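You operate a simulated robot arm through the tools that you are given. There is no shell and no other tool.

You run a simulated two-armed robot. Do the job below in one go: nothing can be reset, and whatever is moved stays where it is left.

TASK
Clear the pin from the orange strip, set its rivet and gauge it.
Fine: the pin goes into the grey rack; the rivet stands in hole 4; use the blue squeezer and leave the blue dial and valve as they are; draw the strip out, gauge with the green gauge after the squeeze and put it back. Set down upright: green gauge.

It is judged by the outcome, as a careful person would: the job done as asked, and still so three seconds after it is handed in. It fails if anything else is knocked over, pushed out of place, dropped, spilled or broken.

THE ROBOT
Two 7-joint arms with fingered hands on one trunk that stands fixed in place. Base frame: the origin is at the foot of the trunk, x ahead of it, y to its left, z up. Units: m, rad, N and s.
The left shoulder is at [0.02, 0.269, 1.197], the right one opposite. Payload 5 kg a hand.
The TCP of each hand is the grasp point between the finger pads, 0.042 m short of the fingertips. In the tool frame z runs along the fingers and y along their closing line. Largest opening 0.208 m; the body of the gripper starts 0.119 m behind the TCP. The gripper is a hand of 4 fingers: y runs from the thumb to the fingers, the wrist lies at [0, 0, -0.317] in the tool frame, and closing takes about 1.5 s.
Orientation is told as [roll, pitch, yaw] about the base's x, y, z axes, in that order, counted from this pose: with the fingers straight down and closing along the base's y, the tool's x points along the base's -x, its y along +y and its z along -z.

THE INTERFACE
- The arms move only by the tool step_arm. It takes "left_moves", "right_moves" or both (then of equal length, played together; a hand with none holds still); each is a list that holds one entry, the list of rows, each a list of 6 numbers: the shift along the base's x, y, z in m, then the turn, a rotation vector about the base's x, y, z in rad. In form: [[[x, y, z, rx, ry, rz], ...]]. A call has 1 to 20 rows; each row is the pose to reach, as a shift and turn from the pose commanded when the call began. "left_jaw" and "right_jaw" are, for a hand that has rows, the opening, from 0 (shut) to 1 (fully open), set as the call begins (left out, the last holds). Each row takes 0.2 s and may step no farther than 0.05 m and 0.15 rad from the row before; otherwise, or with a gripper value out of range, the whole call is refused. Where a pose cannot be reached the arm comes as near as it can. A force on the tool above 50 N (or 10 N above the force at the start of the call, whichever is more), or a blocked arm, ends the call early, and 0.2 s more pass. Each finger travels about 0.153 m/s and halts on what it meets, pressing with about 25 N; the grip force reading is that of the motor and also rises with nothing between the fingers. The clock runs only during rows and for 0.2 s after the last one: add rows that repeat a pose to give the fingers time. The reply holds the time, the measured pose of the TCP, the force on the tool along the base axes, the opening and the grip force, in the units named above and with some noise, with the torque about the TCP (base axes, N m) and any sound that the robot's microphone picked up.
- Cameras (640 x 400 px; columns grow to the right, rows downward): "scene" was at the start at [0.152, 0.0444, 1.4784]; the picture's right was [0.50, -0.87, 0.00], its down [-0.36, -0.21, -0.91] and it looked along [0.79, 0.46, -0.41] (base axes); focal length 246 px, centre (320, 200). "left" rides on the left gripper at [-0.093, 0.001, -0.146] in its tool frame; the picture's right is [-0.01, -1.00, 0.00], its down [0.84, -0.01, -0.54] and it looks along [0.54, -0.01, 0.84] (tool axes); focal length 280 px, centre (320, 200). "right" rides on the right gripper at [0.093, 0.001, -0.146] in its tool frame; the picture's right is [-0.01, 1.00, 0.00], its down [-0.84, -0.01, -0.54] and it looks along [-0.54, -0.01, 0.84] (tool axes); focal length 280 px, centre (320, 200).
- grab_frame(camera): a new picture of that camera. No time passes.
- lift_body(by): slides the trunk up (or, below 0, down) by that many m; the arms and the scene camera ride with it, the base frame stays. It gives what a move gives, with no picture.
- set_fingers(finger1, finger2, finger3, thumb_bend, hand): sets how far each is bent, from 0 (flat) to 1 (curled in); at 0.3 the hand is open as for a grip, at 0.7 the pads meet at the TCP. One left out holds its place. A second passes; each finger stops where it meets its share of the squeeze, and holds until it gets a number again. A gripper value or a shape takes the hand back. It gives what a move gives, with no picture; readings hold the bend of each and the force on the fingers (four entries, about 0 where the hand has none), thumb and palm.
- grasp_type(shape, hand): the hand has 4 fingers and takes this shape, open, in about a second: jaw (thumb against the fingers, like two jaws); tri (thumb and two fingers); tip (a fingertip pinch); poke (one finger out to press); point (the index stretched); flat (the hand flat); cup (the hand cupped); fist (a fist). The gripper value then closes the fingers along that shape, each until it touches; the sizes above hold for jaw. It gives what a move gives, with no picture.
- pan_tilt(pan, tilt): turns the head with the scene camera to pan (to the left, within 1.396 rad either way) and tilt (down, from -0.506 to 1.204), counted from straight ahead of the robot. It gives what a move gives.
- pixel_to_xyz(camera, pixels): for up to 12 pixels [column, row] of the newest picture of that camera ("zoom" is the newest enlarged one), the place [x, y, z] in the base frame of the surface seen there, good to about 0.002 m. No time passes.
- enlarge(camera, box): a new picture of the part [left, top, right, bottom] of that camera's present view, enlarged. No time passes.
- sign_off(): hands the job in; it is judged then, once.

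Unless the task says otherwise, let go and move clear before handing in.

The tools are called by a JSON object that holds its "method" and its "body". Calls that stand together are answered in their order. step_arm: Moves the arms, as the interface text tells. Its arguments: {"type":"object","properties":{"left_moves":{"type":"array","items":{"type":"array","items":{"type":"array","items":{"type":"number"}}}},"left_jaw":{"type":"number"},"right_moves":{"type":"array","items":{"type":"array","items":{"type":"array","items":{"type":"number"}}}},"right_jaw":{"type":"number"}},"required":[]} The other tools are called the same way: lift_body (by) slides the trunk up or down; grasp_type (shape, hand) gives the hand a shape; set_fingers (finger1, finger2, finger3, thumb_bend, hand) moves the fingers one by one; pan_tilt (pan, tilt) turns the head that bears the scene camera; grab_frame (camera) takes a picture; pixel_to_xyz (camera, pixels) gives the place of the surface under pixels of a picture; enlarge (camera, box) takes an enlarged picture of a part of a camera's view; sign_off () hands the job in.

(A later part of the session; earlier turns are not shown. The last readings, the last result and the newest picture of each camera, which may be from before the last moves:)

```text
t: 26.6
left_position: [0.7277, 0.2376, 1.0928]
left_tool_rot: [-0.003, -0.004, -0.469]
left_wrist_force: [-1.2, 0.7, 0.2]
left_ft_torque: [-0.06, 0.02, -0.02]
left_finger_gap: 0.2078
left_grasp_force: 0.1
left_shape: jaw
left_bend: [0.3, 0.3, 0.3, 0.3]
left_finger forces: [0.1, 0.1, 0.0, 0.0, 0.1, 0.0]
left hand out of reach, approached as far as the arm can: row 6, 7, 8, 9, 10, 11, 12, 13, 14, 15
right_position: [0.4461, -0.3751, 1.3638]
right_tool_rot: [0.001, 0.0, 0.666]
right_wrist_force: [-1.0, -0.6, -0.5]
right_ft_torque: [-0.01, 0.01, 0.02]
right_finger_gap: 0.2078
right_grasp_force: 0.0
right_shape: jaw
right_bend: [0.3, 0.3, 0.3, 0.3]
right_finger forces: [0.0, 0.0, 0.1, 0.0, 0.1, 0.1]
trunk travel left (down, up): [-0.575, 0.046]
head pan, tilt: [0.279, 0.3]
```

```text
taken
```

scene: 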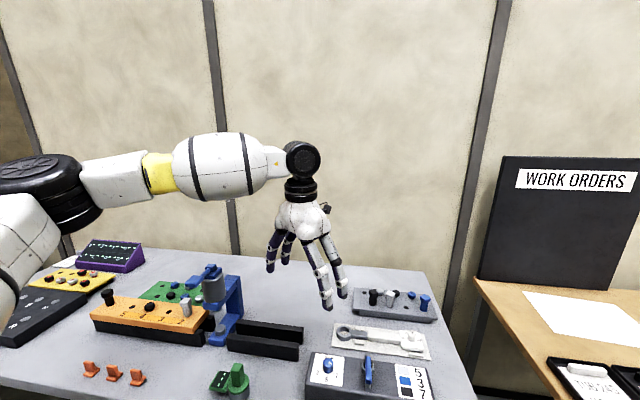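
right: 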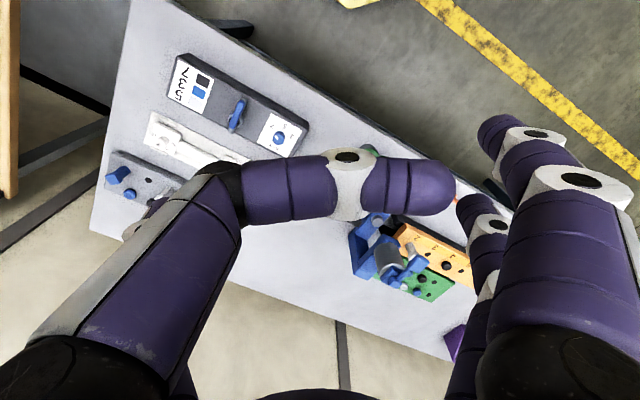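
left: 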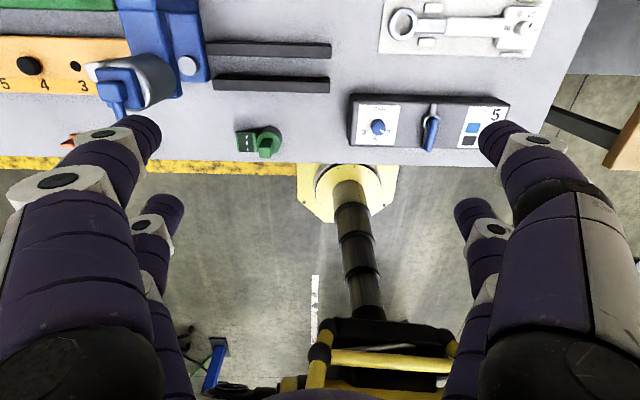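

Yaw turned freely but the −y limit stays, so it is likely the elbow configuration. I'll bring the left hand back close to the body, cross there, and then extend toward the rack.

{"method": "step_arm", "body": {"left_moves": [[[-0.04, -0.02, 0.02, 0, 0, 0], [-0.08, -0.04, 0.04, 0, 0, 0], [-0.12, -0.06, 0.06, 0, 0, 0], [-0.16, -0.08, 0.08, 0, 0, 0], [-0.2, -0.1, 0.1, 0, 0, 0], [-0.24, -0.12, 0.11, 0, 0, 0], [-0.26, -0.16, 0.11, 0, 0, 0], [-0.26, -0.2, 0.11, 0, 0, 0], [-0.26, -0.24, 0.11, 0, 0, 0], [-0.26, -0.28, 0.11, 0, 0, 0], [-0.26, -0.3, 0.11, 0, 0, 0], [-0.26, -0.3, 0.11, 0, 0, 0]]]}}

{"method": "grab_frame", "body": {"camera": "scene"}}

```text
t: 29.2
left_position: [0.4631, 0.1409, 1.1872]
left_tool_rot: [-0.001, 0.002, -0.471]
left_wrist_force: [1.4, 0.1, 0.5]
left_ft_torque: [-0.04, 0.1, 0.01]
left_finger_gap: 0.2081
left_grasp_force: 0.0
left_shape: jaw
left_bend: [0.3, 0.3, 0.3, 0.3]
left_finger forces: [0.0, 0.1, 0.0, 0.0, 0.0, 0.0]
left hand out of reach, approached as far as the arm can: row 5, 6, 7, 8, 9, 10, 11, 12
right_position: [0.4484, -0.3756, 1.3643]
right_tool_rot: [0.001, 0.002, 0.666]
right_wrist_force: [1.7, -0.3, 0.2]
right_ft_torque: [-0.04, 0.17, 0.02]
right_finger_gap: 0.2078
right_grasp_force: 0.0
right_shape: jaw
right_bend: [0.3, 0.3, 0.3, 0.3]
right_finger forces: [0.0, 0.0, 0.0, 0.0, 0.0, 0.0]
trunk travel left (down, up): [-0.575, 0.046]
head pan, tilt: [0.279, 0.3]
```

```text
taken
```

scene: 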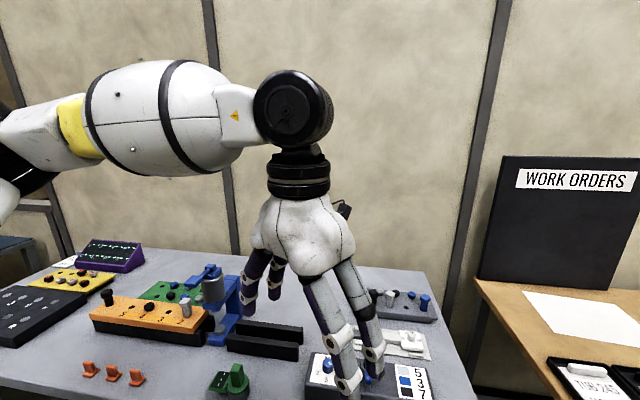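

Still limited at about (0.463,0.141). The mirror of the right hand's starting pose (0.448,−0.129,1.367, yaw −0.667) should be reachable, so I'll raise the left hand and try that, to learn what limits it.

{"method": "step_arm", "body": {"left_moves": [[[0, 0.02, 0.04, 0, 0, -0.05], [0, 0.02, 0.08, 0, 0, -0.1], [0, 0.02, 0.12, 0, 0, -0.15], [0, 0.02, 0.16, 0, 0, -0.2], [0, 0.0, 0.18, 0, 0, -0.2], [0, -0.04, 0.18, 0, 0, -0.2], [0, -0.08, 0.18, 0, 0, -0.2], [0, -0.12, 0.18, 0, 0, -0.2], [0, -0.16, 0.18, 0, 0, -0.2], [0, -0.2, 0.18, 0, 0, -0.2], [0, -0.24, 0.18, 0, 0, -0.2], [0, -0.24, 0.18, 0, 0, -0.2]]]}}

{"method": "grab_frame", "body": {"camera": "scene"}}

```text
t: 31.8
left_position: [0.4747, 0.1798, 1.3469]
left_tool_rot: [-0.001, 0.001, -0.672]
left_wrist_force: [0.3, 0.5, -0.8]
left_ft_torque: [-0.01, 0.01, 0.02]
left_finger_gap: 0.2079
left_grasp_force: 0.0
left_shape: jaw
left_bend: [0.3, 0.3, 0.3, 0.3]
left_finger forces: [0.0, 0.0, 0.1, 0.1, 0.0, 0.0]
left hand out of reach, approached as far as the arm can: row 4, 5, 6, 7, 8, 9, 10, 11, 12
right_position: [0.4465, -0.3764, 1.3651]
right_tool_rot: [-0.001, 0.0, 0.665]
right_wrist_force: [-0.3, -0.1, 0.0]
right_ft_torque: [0.0, -0.01, -0.03]
right_finger_gap: 0.2077
right_grasp_force: 0.0
right_shape: jaw
right_bend: [0.3, 0.3, 0.3, 0.3]
right_finger forces: [0.1, 0.0, 0.0, 0.1, 0.0, 0.0]
trunk travel left (down, up): [-0.575, 0.046]
head pan, tilt: [0.279, 0.3]
```

```text
taken
```

scene: 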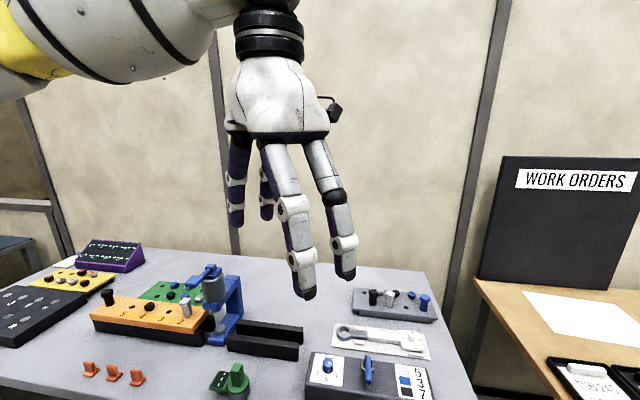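

Still limited (y≈0.18). The limit loosens at lower heights, so I'll try at z≈1.0 in the free space beyond the rails, where only low items lie below.

{"method": "step_arm", "body": {"left_moves": [[[0.03, 0.03, -0.01, 0, 0, 0], [0.07, 0.04, -0.03, 0, 0, 0], [0.11, 0.05, -0.05, 0, 0, 0], [0.15, 0.06, -0.07, 0, 0, 0], [0.19, 0.07, -0.09, 0, 0, 0], [0.23, 0.08, -0.11, 0, 0, 0], [0.25, 0.08, -0.15, 0, 0, 0], [0.27, 0.08, -0.19, 0, 0, 0], [0.28, 0.08, -0.23, 0, 0, 0], [0.28, 0.08, -0.27, 0, 0, 0], [0.28, 0.08, -0.31, 0, 0, 0], [0.28, 0.08, -0.34, 0, 0, 0]]]}}

{"method": "step_arm", "body": {"left_moves": [[[0.02, -0.04, 0, 0, 0, 0], [0.04, -0.08, 0, 0, 0, 0], [0.06, -0.12, 0, 0, 0, 0], [0.08, -0.16, 0, 0, 0, 0], [0.1, -0.2, 0, 0, 0, 0], [0.1, -0.2, 0, 0, 0, 0]]]}}

{"method": "grab_frame", "body": {"camera": "scene"}}

```text
t: 34.4
left_position: [0.7439, 0.2633, 1.0116]
left_tool_rot: [0.001, 0.001, -0.67]
left_wrist_force: [0.6, -0.4, 0.4]
left_ft_torque: [0.0, 0.08, -0.01]
left_finger_gap: 0.2079
left_grasp_force: 0.1
left_shape: jaw
left_bend: [0.3, 0.3, 0.3, 0.3]
left_finger forces: [0.0, 0.0, 0.1, 0.0, 0.0, 0.0]
right_position: [0.446, -0.3765, 1.3648]
right_tool_rot: [0.0, 0.002, 0.666]
right_wrist_force: [0.5, 1.5, 0.7]
right_ft_torque: [-0.02, 0.1, 0.01]
right_finger_gap: 0.208
right_grasp_force: 0.0
right_shape: jaw
right_bend: [0.3, 0.3, 0.3, 0.3]
right_finger forces: [0.0, 0.0, 0.0, 0.0, 0.0, 0.0]
trunk travel left (down, up): [-0.575, 0.046]
head pan, tilt: [0.279, 0.3]
```

```text
t: 35.8
left_position: [0.7327, 0.2419, 1.0152]
left_tool_rot: [-0.002, -0.003, -0.671]
left_wrist_force: [0.4, -0.2, -0.3]
left_ft_torque: [0.01, 0.01, -0.02]
left_finger_gap: 0.2082
left_grasp_force: 0.0
left_shape: jaw
left_bend: [0.3, 0.3, 0.3, 0.3]
left_finger forces: [0.0, 0.0, 0.1, 0.1, 0.0, 0.0]
left hand out of reach, approached as far as the arm can: row 1, 2, 3, 4, 5, 6
right_position: [0.4463, -0.375, 1.3645]
right_tool_rot: [0.0, 0.0, 0.666]
right_wrist_force: [-0.4, 0.2, -0.6]
right_ft_torque: [0.01, 0.05, 0.04]
right_finger_gap: 0.2082
right_grasp_force: 0.1
right_shape: jaw
right_bend: [0.3, 0.3, 0.3, 0.3]
right_finger forces: [0.0, 0.1, 0.0, 0.0, 0.0, 0.1]
trunk travel left (down, up): [-0.575, 0.046]
head pan, tilt: [0.279, 0.3]
```

```text
taken
```

scene: 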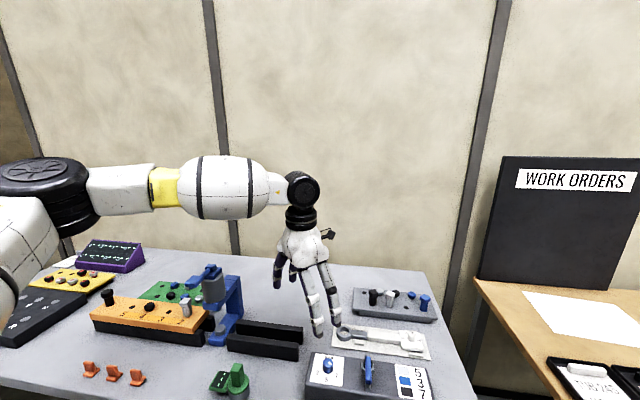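

The left arm's limit is a line at about 18–20° azimuth. I'll measure where its elbow and forearm lie to understand it.

{"method": "pixel_to_xyz", "body": {"camera": "scene", "pixels": [[45, 168], [45, 210], [120, 190], [165, 187], [215, 185], [275, 190], [303, 190], [20, 230], [10, 270]]}}

{"method": "pan_tilt", "body": {"pan": 1.1, "tilt": 0.3}}

{"method": "grab_frame", "body": {"camera": "scene"}}

```text
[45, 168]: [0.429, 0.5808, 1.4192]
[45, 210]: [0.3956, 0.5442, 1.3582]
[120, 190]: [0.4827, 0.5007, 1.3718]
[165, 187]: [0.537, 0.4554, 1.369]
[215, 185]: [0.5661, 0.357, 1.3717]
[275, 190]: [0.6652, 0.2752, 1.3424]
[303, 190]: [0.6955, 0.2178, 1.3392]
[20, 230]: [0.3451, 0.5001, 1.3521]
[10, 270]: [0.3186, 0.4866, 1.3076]
```

```text
t: 37.0
left_position: [0.7334, 0.2412, 1.0159]
left_tool_rot: [-0.003, -0.003, -0.67]
left_wrist_force: [0.2, 0.1, 0.0]
left_ft_torque: [-0.03, 0.05, 0.02]
left_finger_gap: 0.208
left_grasp_force: 0.1
left_shape: jaw
left_bend: [0.3, 0.3, 0.3, 0.3]
left_finger forces: [0.0, 0.0, 0.1, 0.0, 0.1, 0.0]
right_position: [0.4461, -0.3768, 1.3648]
right_tool_rot: [-0.001, -0.001, 0.668]
right_wrist_force: [-0.6, 0.4, -0.5]
right_ft_torque: [0.03, 0.0, -0.01]
right_finger_gap: 0.2079
right_grasp_force: 0.2
right_shape: jaw
right_bend: [0.3, 0.3, 0.3, 0.3]
right_finger forces: [0.0, 0.0, 0.0, 0.1, 0.1, 0.0]
trunk travel left (down, up): [-0.575, 0.046]
head pan, tilt: [1.1, 0.3]
```

```text
taken
```

scene: 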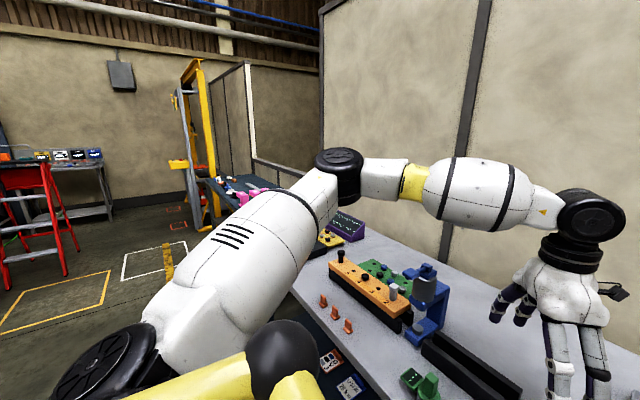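

The elbow sits at about (0.43,0.57,1.37) and all my limit points lie 0.44 m from it, so the upper arm is stuck. I'll look at how the right arm is configured.

{"method": "pan_tilt", "body": {"pan": -0.9, "tilt": 0.3}}

{"method": "grab_frame", "body": {"camera": "scene"}}

```text
t: 38.9
left_position: [0.7332, 0.2407, 1.0137]
left_tool_rot: [-0.003, -0.004, -0.67]
left_wrist_force: [-0.7, 0.2, 0.8]
left_ft_torque: [-0.02, 0.03, -0.01]
left_finger_gap: 0.208
left_grasp_force: 0.0
left_shape: jaw
left_bend: [0.3, 0.3, 0.3, 0.3]
left_finger forces: [0.0, 0.0, 0.0, 0.1, 0.0, 0.0]
right_position: [0.4457, -0.3757, 1.3649]
right_tool_rot: [0.0, -0.001, 0.667]
right_wrist_force: [0.0, 0.0, 0.3]
right_ft_torque: [-0.01, 0.0, -0.02]
right_finger_gap: 0.208
right_grasp_force: 0.1
right_shape: jaw
right_bend: [0.3, 0.3, 0.3, 0.3]
right_finger forces: [0.1, 0.0, 0.0, 0.0, 0.0, 0.0]
trunk travel left (down, up): [-0.575, 0.046]
head pan, tilt: [-0.901, 0.3]
```

```text
taken
```

scene: 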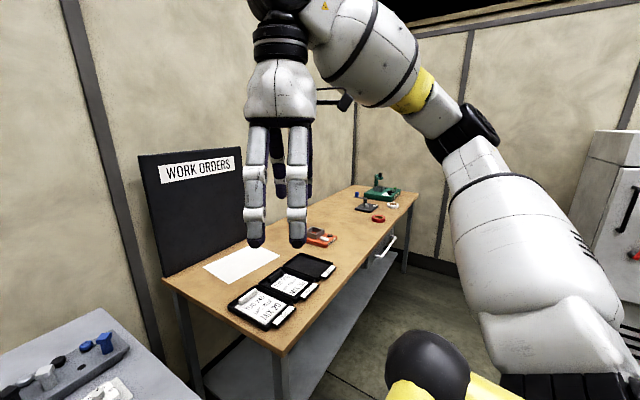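

The right arm has a mirrored elbow-up posture. I'll move the right hand back toward +y along its earlier path to see whether it still passes the centre.

{"method": "step_arm", "body": {"right_moves": [[[0, 0.05, 0, 0, 0, 0], [0, 0.1, 0, 0, 0, 0], [0, 0.15, 0, 0, 0, 0], [0, 0.2, 0, 0, 0, 0], [0, 0.25, 0, 0, 0, 0], [0, 0.3, 0, 0, 0, 0], [0, 0.35, 0, 0, 0, 0], [0, 0.4, 0, 0, 0, 0], [0, 0.4, 0, 0, 0, 0]]]}}

{"method": "grab_frame", "body": {"camera": "scene"}}

```text
t: 40.9
left_position: [0.7332, 0.2385, 1.0156]
left_tool_rot: [0.0, -0.004, -0.671]
left_wrist_force: [0.3, -1.7, -1.1]
left_ft_torque: [0.17, 0.0, -0.03]
left_finger_gap: 0.2085
left_grasp_force: 0.1
left_shape: jaw
left_bend: [0.3, 0.3, 0.3, 0.3]
left_finger forces: [0.0, 0.0, 0.0, 0.0, 0.0, 0.0]
right_position: [0.4486, 0.0267, 1.3711]
right_tool_rot: [0.001, 0.0, 0.665]
right_wrist_force: [0.2, -1.2, 0.0]
right_ft_torque: [0.19, 0.03, 0.01]
right_finger_gap: 0.2075
right_grasp_force: 0.0
right_shape: jaw
right_bend: [0.3, 0.3, 0.3, 0.3]
right_finger forces: [0.0, 0.0, 0.0, 0.1, 0.1, 0.0]
trunk travel left (down, up): [-0.575, 0.046]
head pan, tilt: [-0.901, 0.3]
```

```text
taken
```

scene: 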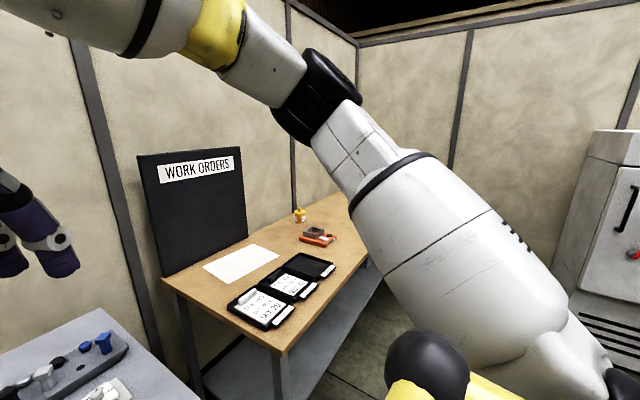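

The right hand crosses freely at yaw +0.665. I'll measure its elbow for comparison.

{"method": "pixel_to_xyz", "body": {"camera": "scene", "pixels": [[318, 95], [340, 70], [345, 140], [270, 60], [215, 30], [400, 190], [520, 310], [590, 380]]}}

{"method": "enlarge", "body": {"camera": "scene", "box": [200, 230, 360, 340]}}

```text
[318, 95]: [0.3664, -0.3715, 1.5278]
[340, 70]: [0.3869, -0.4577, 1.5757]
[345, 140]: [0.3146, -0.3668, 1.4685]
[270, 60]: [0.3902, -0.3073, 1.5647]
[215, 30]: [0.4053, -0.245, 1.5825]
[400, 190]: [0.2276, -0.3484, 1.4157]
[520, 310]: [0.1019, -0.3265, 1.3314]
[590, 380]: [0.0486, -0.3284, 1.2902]
```

```text
3.64 times, centred on (280, 285) of scene
```

zoom: 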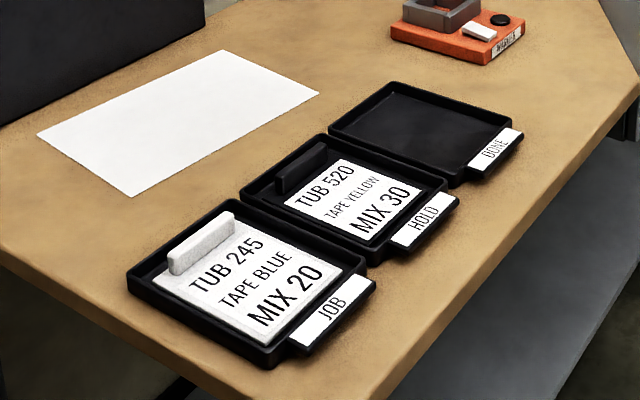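

The right elbow swings in to only 22° outward, so the right arm is less constrained. The desk sheets concern other jobs. I'll bring the left hand back to its side and see how far the right hand reaches toward the strip.

{"method": "step_arm", "body": {"left_moves": [[[0, 0, 0.05, 0, 0, 0.1], [0, 0, 0.1, 0, 0, 0.2], [0, 0, 0.15, 0, 0, 0.3], [0, 0, 0.2, 0, 0, 0.4], [0, 0, 0.25, 0, 0, 0.5], [-0.03, 0.03, 0.27, 0, 0, 0.6], [-0.06, 0.06, 0.29, 0, 0, 0.7], [-0.09, 0.09, 0.31, 0, 0, 0.8], [-0.12, 0.12, 0.32, 0, 0, 0.9], [-0.15, 0.155, 0.33, 0, 0, 1.0], [-0.18, 0.19, 0.34, 0, 0, 1.1], [-0.21, 0.225, 0.35, 0, 0, 1.2], [-0.24, 0.26, 0.36, 0, 0, 1.3], [-0.27, 0.295, 0.37, 0, 0, 1.34], [-0.3, 0.33, 0.38, 0, 0, 1.34], [-0.33, 0.365, 0.385, 0, 0, 1.34], [-0.35, 0.4, 0.385, 0, 0, 1.34], [-0.37, 0.43, 0.385, 0, 0, 1.34], [-0.37, 0.43, 0.385, 0, 0, 1.34]]]}}

{"method": "pan_tilt", "body": {"pan": 0.5, "tilt": 0.45}}

{"method": "grab_frame", "body": {"camera": "scene"}}

```text
t: 44.9
left_position: [0.3706, 0.6785, 1.4034]
left_tool_rot: [0.002, 0.001, 0.669]
left_wrist_force: [0.9, -1.2, -1.2]
left_ft_torque: [0.05, 0.2, -0.03]
left_finger_gap: 0.208
left_grasp_force: 0.0
left_shape: jaw
left_bend: [0.3, 0.3, 0.3, 0.3]
left_finger forces: [0.0, 0.0, 0.1, 0.0, 0.1, 0.0]
left hand out of reach, approached as far as the arm can: row 3, 4, 5, 6
right_position: [0.4485, 0.0277, 1.3687]
right_tool_rot: [0.002, 0.0, 0.665]
right_wrist_force: [1.6, -0.1, -0.6]
right_ft_torque: [0.12, 0.16, 0.03]
right_finger_gap: 0.208
right_grasp_force: 0.0
right_shape: jaw
right_bend: [0.3, 0.3, 0.3, 0.3]
right_finger forces: [0.0, 0.0, 0.1, 0.0, 0.0, 0.0]
trunk travel left (down, up): [-0.575, 0.046]
head pan, tilt: [-0.901, 0.3]
```

```text
t: 46.4
left_position: [0.3684, 0.6783, 1.4043]
left_tool_rot: [-0.001, -0.001, 0.671]
left_wrist_force: [0.7, 0.2, 0.4]
left_ft_torque: [-0.01, -0.02, -0.01]
left_finger_gap: 0.2082
left_grasp_force: 0.0
left_shape: jaw
left_bend: [0.3, 0.3, 0.3, 0.3]
left_finger forces: [0.0, 0.0, 0.0, 0.0, 0.0, 0.1]
right_position: [0.4468, 0.0274, 1.3706]
right_tool_rot: [-0.002, -0.001, 0.667]
right_wrist_force: [0.5, -0.3, 0.0]
right_ft_torque: [-0.02, -0.02, -0.02]
right_finger_gap: 0.2078
right_grasp_force: 0.1
right_shape: jaw
right_bend: [0.3, 0.3, 0.3, 0.3]
right_finger forces: [0.1, 0.0, 0.1, 0.0, 0.0, 0.0]
trunk travel left (down, up): [-0.575, 0.046]
head pan, tilt: [0.499, 0.45]
```

```text
taken
```

scene: 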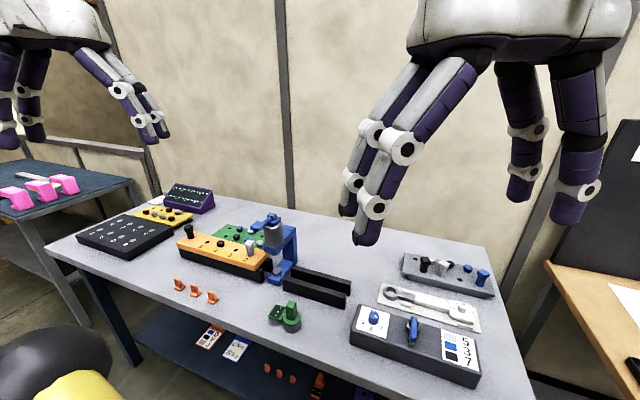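

Left hand is back on its side. Now I'll send the right hand toward (0.60,0.45) at z≈1.27 to test its reach over the strip.

{"method": "step_arm", "body": {"right_moves": [[[0.015, 0.04, 0, 0, 0, 0.05], [0.03, 0.08, -0.01, 0, 0, 0.1], [0.045, 0.12, -0.02, 0, 0, 0.15], [0.06, 0.16, -0.03, 0, 0, 0.2], [0.075, 0.2, -0.04, 0, 0, 0.2], [0.09, 0.24, -0.05, 0, 0, 0.2], [0.105, 0.28, -0.06, 0, 0, 0.2], [0.12, 0.32, -0.07, 0, 0, 0.2], [0.135, 0.36, -0.08, 0, 0, 0.2], [0.15, 0.4, -0.09, 0, 0, 0.2], [0.165, 0.44, -0.1, 0, 0, 0.2], [0.165, 0.44, -0.1, 0, 0, 0.2]]]}}

{"method": "grab_frame", "body": {"camera": "scene"}}

```text
t: 48.1
left_position: [0.367, 0.6819, 1.4025]
left_tool_rot: [-0.002, 0.002, 0.669]
left_wrist_force: [-0.7, 2.3, -1.8]
left_ft_torque: [-0.34, -0.18, 0.01]
left_finger_gap: 0.2077
left_grasp_force: 0.1
left_shape: jaw
left_bend: [0.3, 0.3, 0.3, 0.3]
left_finger forces: [0.1, 0.0, 0.1, 0.0, 0.0, 0.0]
right_position: [0.613, 0.2145, 1.3754]
right_tool_rot: [0.062, -0.073, 0.749]
right_wrist_force: [-1.0, 2.0, -0.8]
right_ft_torque: [-0.34, -0.11, -0.02]
right_finger_gap: 0.2079
right_grasp_force: 0.0
right_shape: jaw
right_bend: [0.3, 0.3, 0.3, 0.3]
right_finger forces: [0.1, 0.0, 0.0, 0.1, 0.0, 0.0]
right hand out of reach, approached as far as the arm can: row 7, 8
trunk travel left (down, up): [-0.575, 0.046]
head pan, tilt: [0.499, 0.45]
stopped in row 8 (right hand): the arm was blocked; the commanded pose is now the measured one
```

```text
taken
```

scene: 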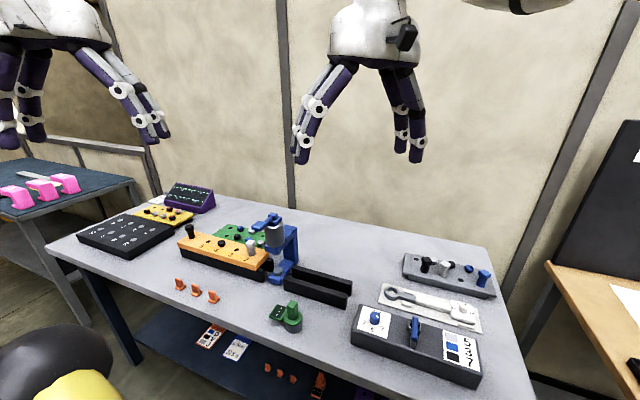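

The right arm was blocked at (0.613,0.215,1.375), so neither hand alone spans strip and rack in these postures. I'll take the right hand back to its side, then try the left crossing with its yaw first turned negative (mirroring what the right did).

{"method": "step_arm", "body": {"right_moves": [[[-0.02, -0.04, 0, -0.03, 0.005, -0.025], [-0.04, -0.08, 0, -0.06, 0.01, -0.05], [-0.06, -0.12, 0, -0.094, 0.016, -0.082], [-0.08, -0.16, 0, -0.094, 0.016, -0.082], [-0.1, -0.2, 0, -0.094, 0.016, -0.082], [-0.12, -0.24, 0, -0.094, 0.016, -0.082], [-0.14, -0.28, 0, -0.094, 0.016, -0.082], [-0.16, -0.32, 0, -0.094, 0.016, -0.082], [-0.165, -0.365, 0, -0.094, 0.016, -0.082], [-0.165, -0.41, 0, -0.094, 0.016, -0.082], [-0.165, -0.455, 0, -0.094, 0.016, -0.082], [-0.165, -0.5, 0, -0.094, 0.016, -0.082], [-0.165, -0.545, 0, -0.094, 0.016, -0.082], [-0.165, -0.59, 0, -0.094, 0.016, -0.082], [-0.165, -0.62, 0, -0.094, 0.016, -0.082], [-0.165, -0.62, 0, -0.094, 0.016, -0.082]]]}}

{"method": "step_arm", "body": {"left_moves": [[[0, 0, 0, 0, 0, -0.14], [0, 0, 0, 0, 0, -0.28], [0, 0, 0, 0, 0, -0.42], [0, 0, 0, 0, 0, -0.56], [0, 0, 0, 0, 0, -0.7], [0, 0, 0, 0, 0, -0.84], [0, 0, 0, 0, 0, -0.98], [0, 0, 0, 0, 0, -1.12], [0, 0, 0, 0, 0, -1.26], [0, 0, 0, 0, 0, -1.34], [0.01, -0.04, 0, 0, 0, -1.34], [0.02, -0.08, 0, 0, 0, -1.34], [0.03, -0.12, 0, 0, 0, -1.34], [0.04, -0.16, 0, 0, 0, -1.34], [0.05, -0.2, 0, 0, 0, -1.34], [0.06, -0.24, 0, 0, 0, -1.34], [0.07, -0.28, -0.01, 0, 0, -1.34], [0.08, -0.32, -0.02, 0, 0, -1.34], [0.08, -0.36, -0.03, 0, 0, -1.34], [0.08, -0.4, -0.04, 0, 0, -1.34]]]}}

```text
t: 51.5
left_position: [0.3679, 0.6774, 1.4034]
left_tool_rot: [0.001, -0.001, 0.67]
left_wrist_force: [0.0, 0.6, 0.6]
left_ft_torque: [-0.04, -0.01, 0.01]
left_finger_gap: 0.2081
left_grasp_force: 0.0
left_shape: jaw
left_bend: [0.3, 0.3, 0.3, 0.3]
left_finger forces: [0.0, 0.0, 0.1, 0.0, 0.0, 0.0]
right_position: [0.4434, -0.4054, 1.3752]
right_tool_rot: [0.002, 0.001, 0.671]
right_wrist_force: [-1.2, 0.5, -0.4]
right_ft_torque: [-0.03, 0.0, 0.0]
right_finger_gap: 0.208
right_grasp_force: 0.1
right_shape: jaw
right_bend: [0.3, 0.3, 0.3, 0.3]
right_finger forces: [0.1, 0.0, 0.0, 0.1, 0.0, 0.0]
trunk travel left (down, up): [-0.575, 0.046]
head pan, tilt: [0.499, 0.45]
```

```text
t: 55.7
left_position: [0.4521, 0.2772, 1.3613]
left_tool_rot: [0.0, 0.001, -0.671]
left_wrist_force: [1.1, -0.2, 0.2]
left_ft_torque: [0.14, 0.04, 0.03]
left_finger_gap: 0.208
left_grasp_force: 0.0
left_shape: jaw
left_bend: [0.3, 0.3, 0.3, 0.3]
left_finger forces: [0.0, 0.0, 0.1, 0.0, 0.0, 0.1]
right_position: [0.4456, -0.4084, 1.3732]
right_tool_rot: [0.004, 0.0, 0.67]
right_wrist_force: [0.1, -1.1, 0.1]
right_ft_torque: [0.13, 0.1, -0.01]
right_finger_gap: 0.2081
right_grasp_force: 0.1
right_shape: jaw
right_bend: [0.3, 0.3, 0.3, 0.3]
right_finger forces: [0.0, 0.0, 0.0, 0.0, 0.1, 0.0]
trunk travel left (down, up): [-0.575, 0.046]
head pan, tilt: [0.499, 0.45]
```

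The yaw turned fully and the left hand came to (0.452,0.277) without a limit. I'll continue it across toward −y at this height.

{"method": "step_arm", "body": {"left_moves": [[[0, -0.04, 0, 0, 0, 0], [0, -0.08, 0, 0, 0, 0], [0, -0.12, 0, 0, 0, 0], [0, -0.16, 0, 0, 0, 0], [0, -0.2, 0, 0, 0, 0], [0, -0.24, 0, 0, 0, 0], [0, -0.28, 0, 0, 0, 0], [0, -0.28, 0, 0, 0, 0]]]}}

{"method": "pan_tilt", "body": {"pan": 1.1, "tilt": 0.2}}

{"method": "grab_frame", "body": {"camera": "scene"}}

```text
t: 57.5
left_position: [0.4502, 0.1778, 1.3642]
left_tool_rot: [0.0, 0.0, -0.671]
left_wrist_force: [0.5, -0.3, -0.2]
left_ft_torque: [-0.03, 0.07, -0.03]
left_finger_gap: 0.208
left_grasp_force: 0.0
left_shape: jaw
left_bend: [0.3, 0.3, 0.3, 0.3]
left_finger forces: [0.1, 0.0, 0.1, 0.0, 0.0, 0.1]
left hand out of reach, approached as far as the arm can: row 3, 4, 5, 6, 7, 8
right_position: [0.4445, -0.4055, 1.3742]
right_tool_rot: [0.001, 0.002, 0.669]
right_wrist_force: [0.9, -0.1, -0.4]
right_ft_torque: [-0.02, 0.04, 0.02]
right_finger_gap: 0.2077
right_grasp_force: 0.0
right_shape: jaw
right_bend: [0.3, 0.3, 0.3, 0.3]
right_finger forces: [0.1, 0.1, 0.1, 0.0, 0.0, 0.1]
trunk travel left (down, up): [-0.575, 0.046]
head pan, tilt: [0.499, 0.45]
```

```text
t: 58.5
left_position: [0.45, 0.1785, 1.365]
left_tool_rot: [0.0, -0.001, -0.67]
left_wrist_force: [-0.2, -0.3, 0.8]
left_ft_torque: [-0.01, -0.05, -0.03]
left_finger_gap: 0.2079
left_grasp_force: 0.1
left_shape: jaw
left_bend: [0.3, 0.3, 0.3, 0.3]
left_finger forces: [0.0, 0.0, 0.1, 0.0, 0.0, 0.1]
right_position: [0.4446, -0.4063, 1.3744]
right_tool_rot: [0.002, 0.0, 0.67]
right_wrist_force: [-0.2, -0.4, -0.7]
right_ft_torque: [-0.03, -0.03, 0.01]
right_finger_gap: 0.2079
right_grasp_force: 0.0
right_shape: jaw
right_bend: [0.3, 0.3, 0.3, 0.3]
right_finger forces: [0.1, 0.0, 0.0, 0.0, 0.0, 0.1]
trunk travel left (down, up): [-0.575, 0.046]
head pan, tilt: [1.1, 0.201]
```

```text
taken
```

scene: 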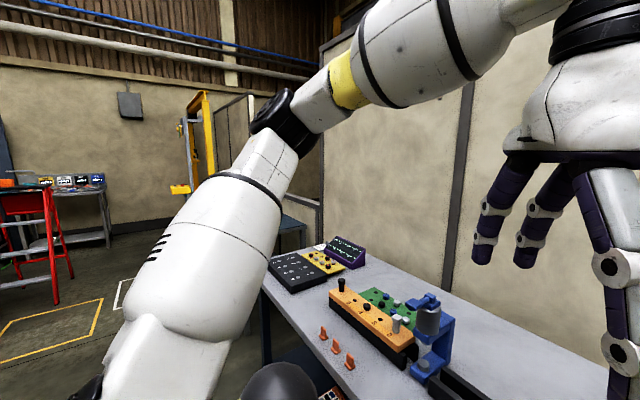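

The left limit (y≈0.18 here) is a true joint limit, so the pin must change hands near the seam (y≈0.2), with the left hand doing all the rest. Now I'll bring the left hand back and turn it to yaw ≈1.70 (closing across the strip, camera on the side away from the squeezer).

{"method": "step_arm", "body": {"left_moves": [[[0, 0.04, 0, 0, 0, 0.14], [0, 0.08, 0, 0, 0, 0.28], [0, 0.12, 0, 0, 0, 0.42], [0, 0.16, 0, 0, 0, 0.56], [0, 0.2, 0, 0, 0, 0.7], [0, 0.24, 0, 0, 0, 0.84], [0, 0.28, 0, 0, 0, 0.98], [0, 0.32, 0, 0, 0, 1.12], [0, 0.36, 0, 0, 0, 1.26], [0, 0.4, 0, 0, 0, 1.4], [0, 0.44, 0, 0, 0, 1.54], [0.02, 0.46, 0, 0, 0, 1.68], [0.04, 0.47, 0, 0, 0, 1.82], [0.06, 0.47, 0, 0, 0, 1.96], [0.08, 0.47, 0, 0, 0, 2.1], [0.1, 0.47, 0, 0, 0, 2.24], [0.12, 0.47, 0, 0, 0, 2.37], [0.12, 0.47, 0, 0, 0, 2.37]]]}}

{"method": "grab_frame", "body": {"camera": "left"}}

```text
t: 62.3
left_position: [0.5625, 0.6455, 1.3598]
left_tool_rot: [-0.002, 0.002, 1.701]
left_wrist_force: [0.2, 0.0, -0.3]
left_ft_torque: [-0.03, -0.03, 0.02]
left_finger_gap: 0.2078
left_grasp_force: 0.1
left_shape: jaw
left_bend: [0.3, 0.3, 0.3, 0.3]
left_finger forces: [0.0, 0.0, 0.0, 0.0, 0.0, 0.0]
right_position: [0.4443, -0.4055, 1.3751]
right_tool_rot: [0.002, 0.0, 0.671]
right_wrist_force: [0.5, -0.7, -1.5]
right_ft_torque: [-0.08, -0.07, -0.01]
right_finger_gap: 0.2081
right_grasp_force: 0.0
right_shape: jaw
right_bend: [0.3, 0.3, 0.3, 0.3]
right_finger forces: [0.0, 0.1, 0.0, 0.0, 0.0, 0.0]
trunk travel left (down, up): [-0.575, 0.046]
head pan, tilt: [1.1, 0.201]
```

```text
taken
```

left: 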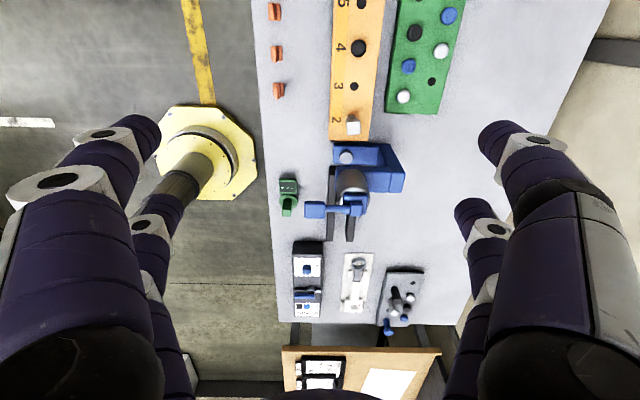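

Yaw 1.70 is reachable and the left view shows the strip (pin at px (352,126)). I'll move above the pin, with the TCP set 0.026 m back from it so the squeezer-side pad pair lines up with the pin, and narrow the fingers.

{"method": "step_arm", "body": {"left_moves": [[[0.02, -0.014, -0.03, 0, 0, 0], [0.04, -0.028, -0.06, 0, 0, 0], [0.06, -0.042, -0.09, 0, 0, 0], [0.068, -0.0475, -0.12, 0, 0, 0], [0.068, -0.0475, -0.15, 0, 0, 0], [0.068, -0.0475, -0.18, 0, 0, 0], [0.068, -0.0475, -0.18, 0, 0, 0], [0.068, -0.0475, -0.18, 0, 0, 0]]], "left_jaw": 0.4}}

{"method": "grab_frame", "body": {"camera": "left"}}

{"method": "pan_tilt", "body": {"pan": 0.75, "tilt": 0.55}}

{"method": "grab_frame", "body": {"camera": "scene"}}

```text
t: 64.1
left_position: [0.6316, 0.5958, 1.1806]
left_tool_rot: [0.0, 0.0, 1.698]
left_wrist_force: [0.2, -0.5, -0.2]
left_ft_torque: [-0.03, 0.0, -0.01]
left_finger_gap: 0.0837
left_grasp_force: 0.1
left_shape: jaw
left_bend: [0.73, 0.73, 0.73, 0.7]
left_finger forces: [0.0, 0.0, 0.0, 0.1, 0.0, 0.1]
right_position: [0.4457, -0.4045, 1.3742]
right_tool_rot: [0.002, -0.001, 0.672]
right_wrist_force: [0.1, 0.4, 0.5]
right_ft_torque: [-0.05, 0.05, 0.01]
right_finger_gap: 0.2082
right_grasp_force: 0.2
right_shape: jaw
right_bend: [0.3, 0.3, 0.3, 0.3]
right_finger forces: [0.1, 0.0, 0.0, 0.0, 0.1, 0.0]
trunk travel left (down, up): [-0.575, 0.046]
head pan, tilt: [1.1, 0.201]
```

```text
taken
```

left: 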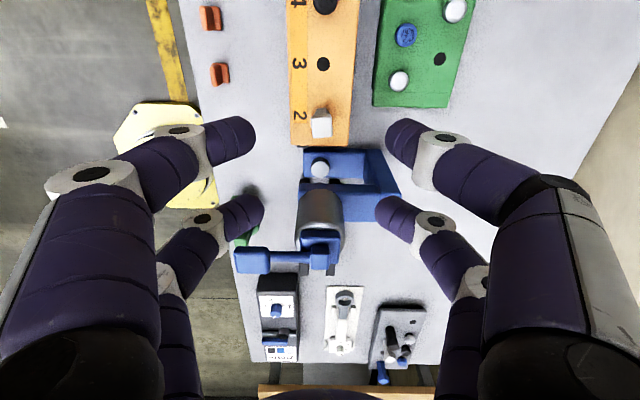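

```text
t: 64.9
left_position: [0.6326, 0.5966, 1.1819]
left_tool_rot: [0.0, 0.0, 1.698]
left_wrist_force: [0.3, -0.5, 0.3]
left_ft_torque: [0.02, 0.01, 0.0]
left_finger_gap: 0.0837
left_grasp_force: 0.1
left_shape: jaw
left_bend: [0.73, 0.73, 0.73, 0.7]
left_finger forces: [0.0, 0.0, 0.0, 0.0, 0.0, 0.1]
right_position: [0.445, -0.4046, 1.3753]
right_tool_rot: [0.002, 0.002, 0.67]
right_wrist_force: [-0.6, -0.4, -0.1]
right_ft_torque: [-0.03, 0.0, -0.01]
right_finger_gap: 0.2082
right_grasp_force: 0.0
right_shape: jaw
right_bend: [0.3, 0.3, 0.3, 0.3]
right_finger forces: [0.0, 0.0, 0.0, 0.1, 0.0, 0.0]
trunk travel left (down, up): [-0.575, 0.046]
head pan, tilt: [0.75, 0.55]
```

```text
taken
```

scene: 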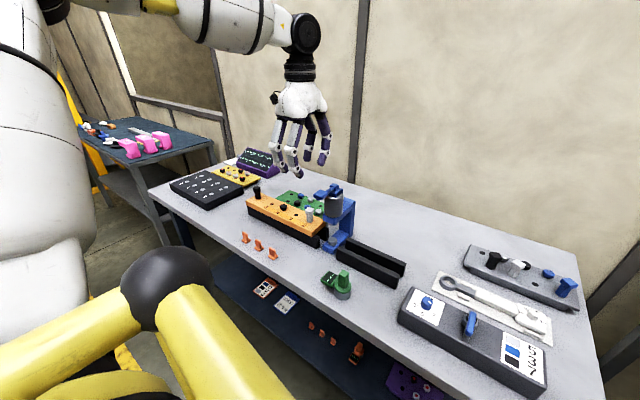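

The left view shows the pin's square head at px (321,122). I'll enlarge and measure it and the holes exactly.

{"method": "enlarge", "body": {"camera": "left", "box": [270, 0, 400, 200]}}

{"method": "pixel_to_xyz", "body": {"camera": "left", "pixels": [[321, 118], [313, 112], [329, 112], [323, 64], [327, 6], [319, 168], [319, 232], [250, 260], [322, 130], [349, 100], [296, 100], [410, 240]]}}

```text
2.00 times, centred on (335, 100) of left
```

zoom: 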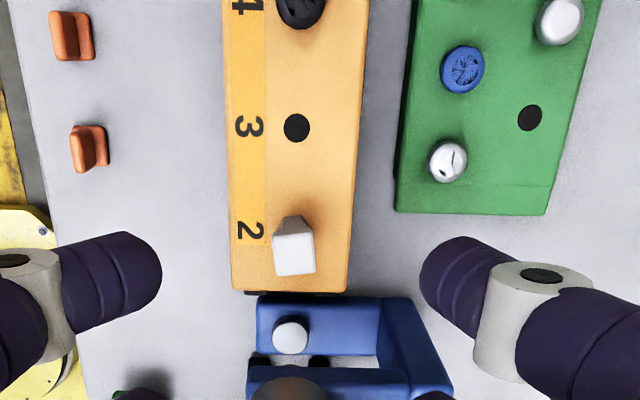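

```text
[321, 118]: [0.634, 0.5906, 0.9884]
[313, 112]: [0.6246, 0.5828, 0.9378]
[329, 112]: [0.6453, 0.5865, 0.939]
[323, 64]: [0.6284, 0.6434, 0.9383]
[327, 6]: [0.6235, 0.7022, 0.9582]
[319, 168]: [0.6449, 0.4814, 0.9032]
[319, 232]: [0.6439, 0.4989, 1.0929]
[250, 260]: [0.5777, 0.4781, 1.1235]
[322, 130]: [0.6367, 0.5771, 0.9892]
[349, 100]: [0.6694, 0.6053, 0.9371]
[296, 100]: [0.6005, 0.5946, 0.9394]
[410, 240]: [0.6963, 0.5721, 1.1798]
```

Pin head centre ≈ (0.636,0.577), top z 0.989, about 24 mm square. I'll shift +6 mm in y and descend to z≈0.993 with the fingers 84 mm apart.

{"method": "step_arm", "body": {"left_moves": [[[0, 0.006, -0.03, 0, 0, 0], [0, 0.006, -0.06, 0, 0, 0], [0, 0.006, -0.09, 0, 0, 0], [0, 0.006, -0.12, 0, 0, 0], [0, 0.006, -0.15, 0, 0, 0], [0, 0.006, -0.15, 0, 0, 0]]]}}

{"method": "grab_frame", "body": {"camera": "left"}}

{"method": "enlarge", "body": {"camera": "scene", "box": [230, 120, 390, 240]}}

```text
t: 66.3
left_position: [0.631, 0.6036, 1.0316]
left_tool_rot: [0.001, 0.001, 1.699]
left_wrist_force: [0.6, -1.0, 1.5]
left_ft_torque: [0.08, -0.02, 0.03]
left_finger_gap: 0.0836
left_grasp_force: 0.1
left_shape: jaw
left_bend: [0.73, 0.73, 0.73, 0.7]
left_finger forces: [0.1, 0.0, 0.0, 0.0, 0.1, 0.0]
right_position: [0.4444, -0.4063, 1.3749]
right_tool_rot: [0.001, 0.001, 0.67]
right_wrist_force: [-1.1, -0.5, -0.2]
right_ft_torque: [0.04, -0.1, 0.0]
right_finger_gap: 0.208
right_grasp_force: 0.0
right_shape: jaw
right_bend: [0.3, 0.3, 0.3, 0.3]
right_finger forces: [0.1, 0.1, 0.0, 0.1, 0.0, 0.1]
trunk travel left (down, up): [-0.575, 0.046]
head pan, tilt: [0.75, 0.55]
```

```text
taken
```

left: 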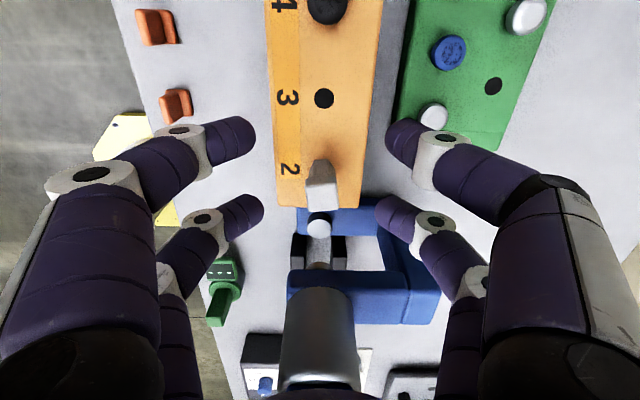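

```text
3.33 times, centred on (310, 180) of scene
```

zoom: 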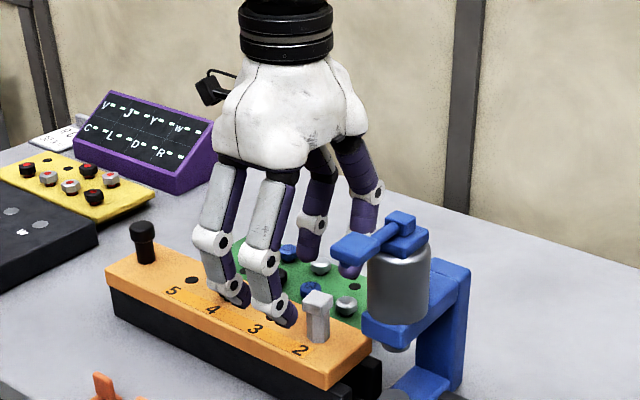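

The hand is over the pin at TCP z≈1.03. I'll check where the forward pads are relative to the pin head (px (322,190)).

{"method": "pixel_to_xyz", "body": {"camera": "left", "pixels": [[322, 198], [312, 190], [334, 190], [322, 180], [258, 210], [384, 212], [248, 135], [392, 135], [318, 227], [324, 98]]}}

{"method": "enlarge", "body": {"camera": "left", "box": [240, 80, 400, 240]}}

```text
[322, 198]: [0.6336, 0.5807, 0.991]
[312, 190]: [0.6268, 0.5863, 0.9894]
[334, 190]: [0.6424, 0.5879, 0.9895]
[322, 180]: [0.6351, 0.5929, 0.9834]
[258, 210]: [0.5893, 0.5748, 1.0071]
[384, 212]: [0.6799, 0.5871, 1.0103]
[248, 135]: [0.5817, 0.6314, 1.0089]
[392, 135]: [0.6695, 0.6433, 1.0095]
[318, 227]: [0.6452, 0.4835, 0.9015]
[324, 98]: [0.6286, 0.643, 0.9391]
```

```text
2.50 times, centred on (320, 160) of left
```

zoom: 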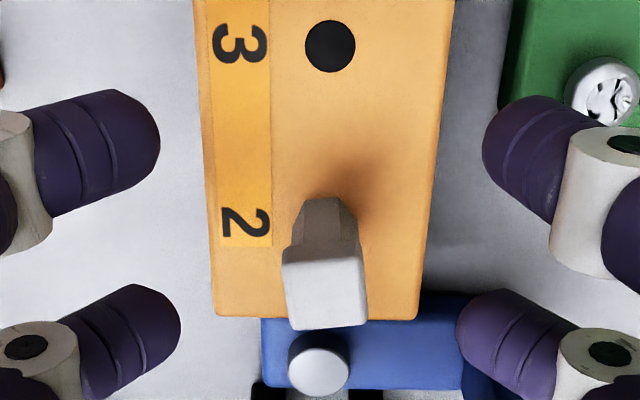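

The pin head is centred at (0.6345,0.5805) and the forward pad pair at about (0.634,0.577). I'll shift +3 mm in y, descend to TCP z≈0.992 (fingertips just above the strip), then close.

{"method": "step_arm", "body": {"left_moves": [[[0, 0.003, -0.02, 0, 0, 0], [0, 0.003, -0.04, 0, 0, 0], [0, 0.003, -0.04, 0, 0, 0]]]}}

{"method": "step_arm", "body": {"left_moves": [[[0, 0, 0, 0, 0, 0], [0, 0, 0, 0, 0, 0], [0, 0, 0, 0, 0, 0], [0, 0, 0, 0, 0, 0], [0, 0, 0, 0, 0, 0], [0, 0, 0, 0, 0, 0], [0, 0, 0, 0, 0, 0]]], "left_jaw": 0.05}}

{"method": "grab_frame", "body": {"camera": "left"}}

{"method": "enlarge", "body": {"camera": "scene", "box": [230, 120, 390, 240]}}

```text
t: 67.1
left_position: [0.6314, 0.6065, 0.9888]
left_tool_rot: [0.0, -0.001, 1.698]
left_wrist_force: [-0.4, 0.4, -0.4]
left_ft_torque: [0.01, -0.01, -0.02]
left_finger_gap: 0.0836
left_grasp_force: 0.0
left_shape: jaw
left_bend: [0.73, 0.73, 0.73, 0.7]
left_finger forces: [0.0, 0.1, 0.0, 0.0, 0.0, 0.1]
right_position: [0.445, -0.4057, 1.3752]
right_tool_rot: [0.002, 0.001, 0.67]
right_wrist_force: [0.5, 0.5, -0.3]
right_ft_torque: [0.03, -0.05, -0.02]
right_finger_gap: 0.2075
right_grasp_force: 0.0
right_shape: jaw
right_bend: [0.3, 0.3, 0.3, 0.3]
right_finger forces: [0.1, 0.0, 0.1, 0.0, 0.1, 0.0]
trunk travel left (down, up): [-0.575, 0.046]
head pan, tilt: [0.75, 0.55]
```

```text
t: 68.7
left_position: [0.6312, 0.6072, 0.9903]
left_tool_rot: [-0.001, 0.002, 1.697]
left_wrist_force: [0.0, 0.5, 3.7]
left_ft_torque: [-0.12, -0.03, 0.05]
left_finger_gap: 0.0115
left_grasp_force: 0.1
left_shape: jaw
left_bend: [0.71, 0.71, 0.71, 0.7]
left_finger forces: [0.0, 3.0, 3.3, 0.1, 0.0, 0.0]
right_position: [0.4447, -0.4056, 1.375]
right_tool_rot: [0.001, 0.0, 0.67]
right_wrist_force: [-0.3, -0.6, -0.1]
right_ft_torque: [0.01, 0.02, 0.0]
right_finger_gap: 0.208
right_grasp_force: 0.2
right_shape: jaw
right_bend: [0.3, 0.3, 0.3, 0.3]
right_finger forces: [0.1, 0.1, 0.0, 0.1, 0.0, 0.0]
trunk travel left (down, up): [-0.575, 0.046]
head pan, tilt: [0.75, 0.55]
```

```text
taken
```

left: 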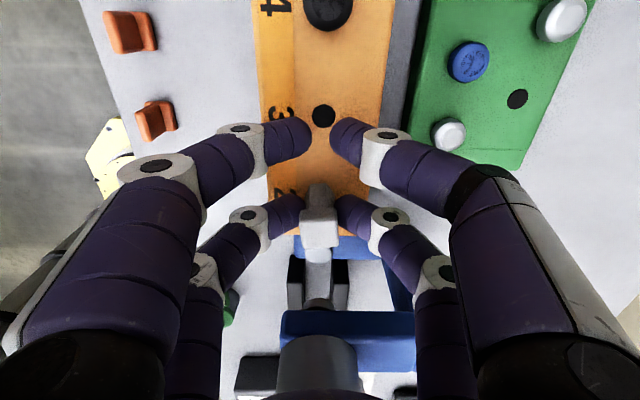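

```text
3.33 times, centred on (310, 180) of scene
```

zoom: 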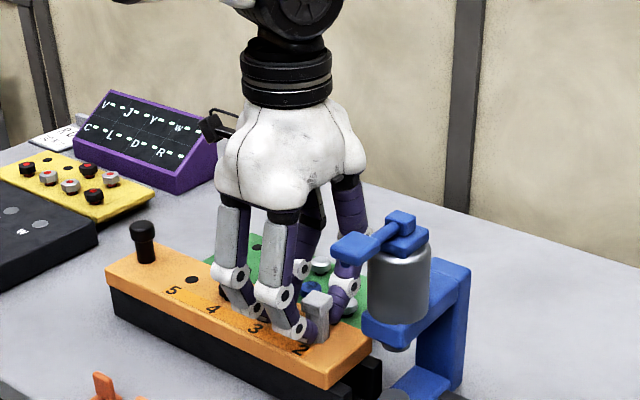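

Fingers 2 and 3 (the forward pair) report ~3 N each — they hold the pin. I'll squeeze fully to firm the grip.

{"method": "step_arm", "body": {"left_moves": [[[0, 0, 0, 0, 0, 0], [0, 0, 0, 0, 0, 0], [0, 0, 0, 0, 0, 0]]], "left_jaw": 0.0}}

{"method": "enlarge", "body": {"camera": "left", "box": [240, 100, 400, 260]}}

```text
t: 69.5
left_position: [0.6321, 0.6066, 0.9897]
left_tool_rot: [0.0, 0.0, 1.698]
left_wrist_force: [-0.9, 0.2, -0.5]
left_ft_torque: [0.0, 0.0, 0.03]
left_finger_gap: 0.0
left_grasp_force: 24.9
left_shape: jaw
left_bend: [0.7, 0.71, 0.71, 0.7]
left_finger forces: [0.0, 22.5, 22.6, 0.0, 0.0, 0.0]
right_position: [0.4447, -0.406, 1.3741]
right_tool_rot: [0.002, 0.001, 0.671]
right_wrist_force: [0.0, 0.8, -0.5]
right_ft_torque: [0.0, 0.0, 0.03]
right_finger_gap: 0.2081
right_grasp_force: 0.1
right_shape: jaw
right_bend: [0.3, 0.3, 0.3, 0.3]
right_finger forces: [0.0, 0.0, 0.1, 0.0, 0.0, 0.1]
trunk travel left (down, up): [-0.575, 0.046]
head pan, tilt: [0.75, 0.55]
```

```text
2.50 times, centred on (320, 180) of left
```

zoom: 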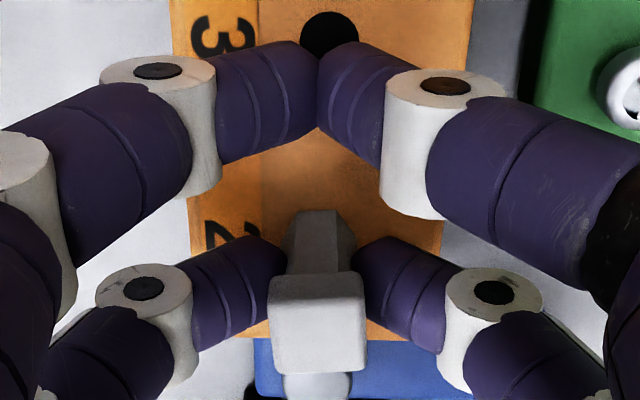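

22.5 N on each of the gripping pads. I'll lift slowly 30 mm and check that the strip stays down.

{"method": "step_arm", "body": {"left_moves": [[[0, 0, 0.01, 0, 0, 0], [0, 0, 0.02, 0, 0, 0], [0, 0, 0.03, 0, 0, 0], [0, 0, 0.04, 0, 0, 0], [0, 0, 0.04, 0, 0, 0]]]}}

{"method": "enlarge", "body": {"camera": "scene", "box": [230, 120, 390, 240]}}

{"method": "grab_frame", "body": {"camera": "left"}}

```text
t: 70.7
left_position: [0.6287, 0.6059, 1.029]
left_tool_rot: [0.001, 0.001, 1.698]
left_wrist_force: [0.0, -0.9, 0.2]
left_ft_torque: [0.06, 0.03, -0.02]
left_finger_gap: 0.0002
left_grasp_force: 24.6
left_shape: jaw
left_bend: [0.7, 0.71, 0.71, 0.7]
left_finger forces: [0.0, 22.8, 22.8, 0.0, 0.0, 0.1]
right_position: [0.4442, -0.4055, 1.3747]
right_tool_rot: [0.001, 0.0, 0.672]
right_wrist_force: [0.2, 0.1, 0.1]
right_ft_torque: [0.02, 0.03, 0.0]
right_finger_gap: 0.2082
right_grasp_force: 0.0
right_shape: jaw
right_bend: [0.3, 0.3, 0.3, 0.3]
right_finger forces: [0.0, 0.0, 0.1, 0.1, 0.0, 0.0]
trunk travel left (down, up): [-0.575, 0.046]
head pan, tilt: [0.75, 0.55]
```

```text
3.33 times, centred on (310, 180) of scene
```

zoom: 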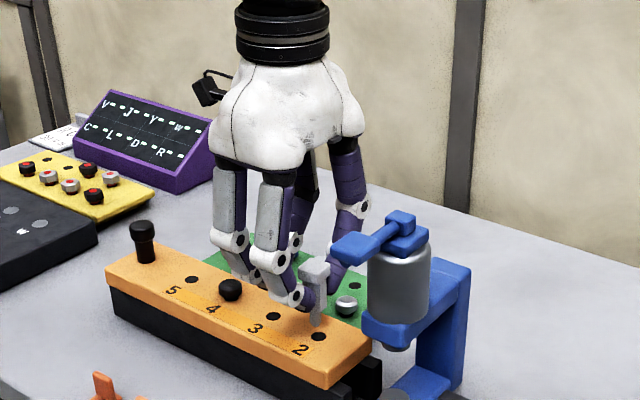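

```text
taken
```

left: 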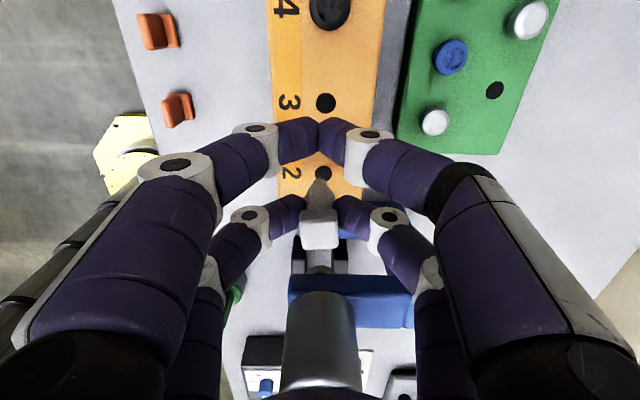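

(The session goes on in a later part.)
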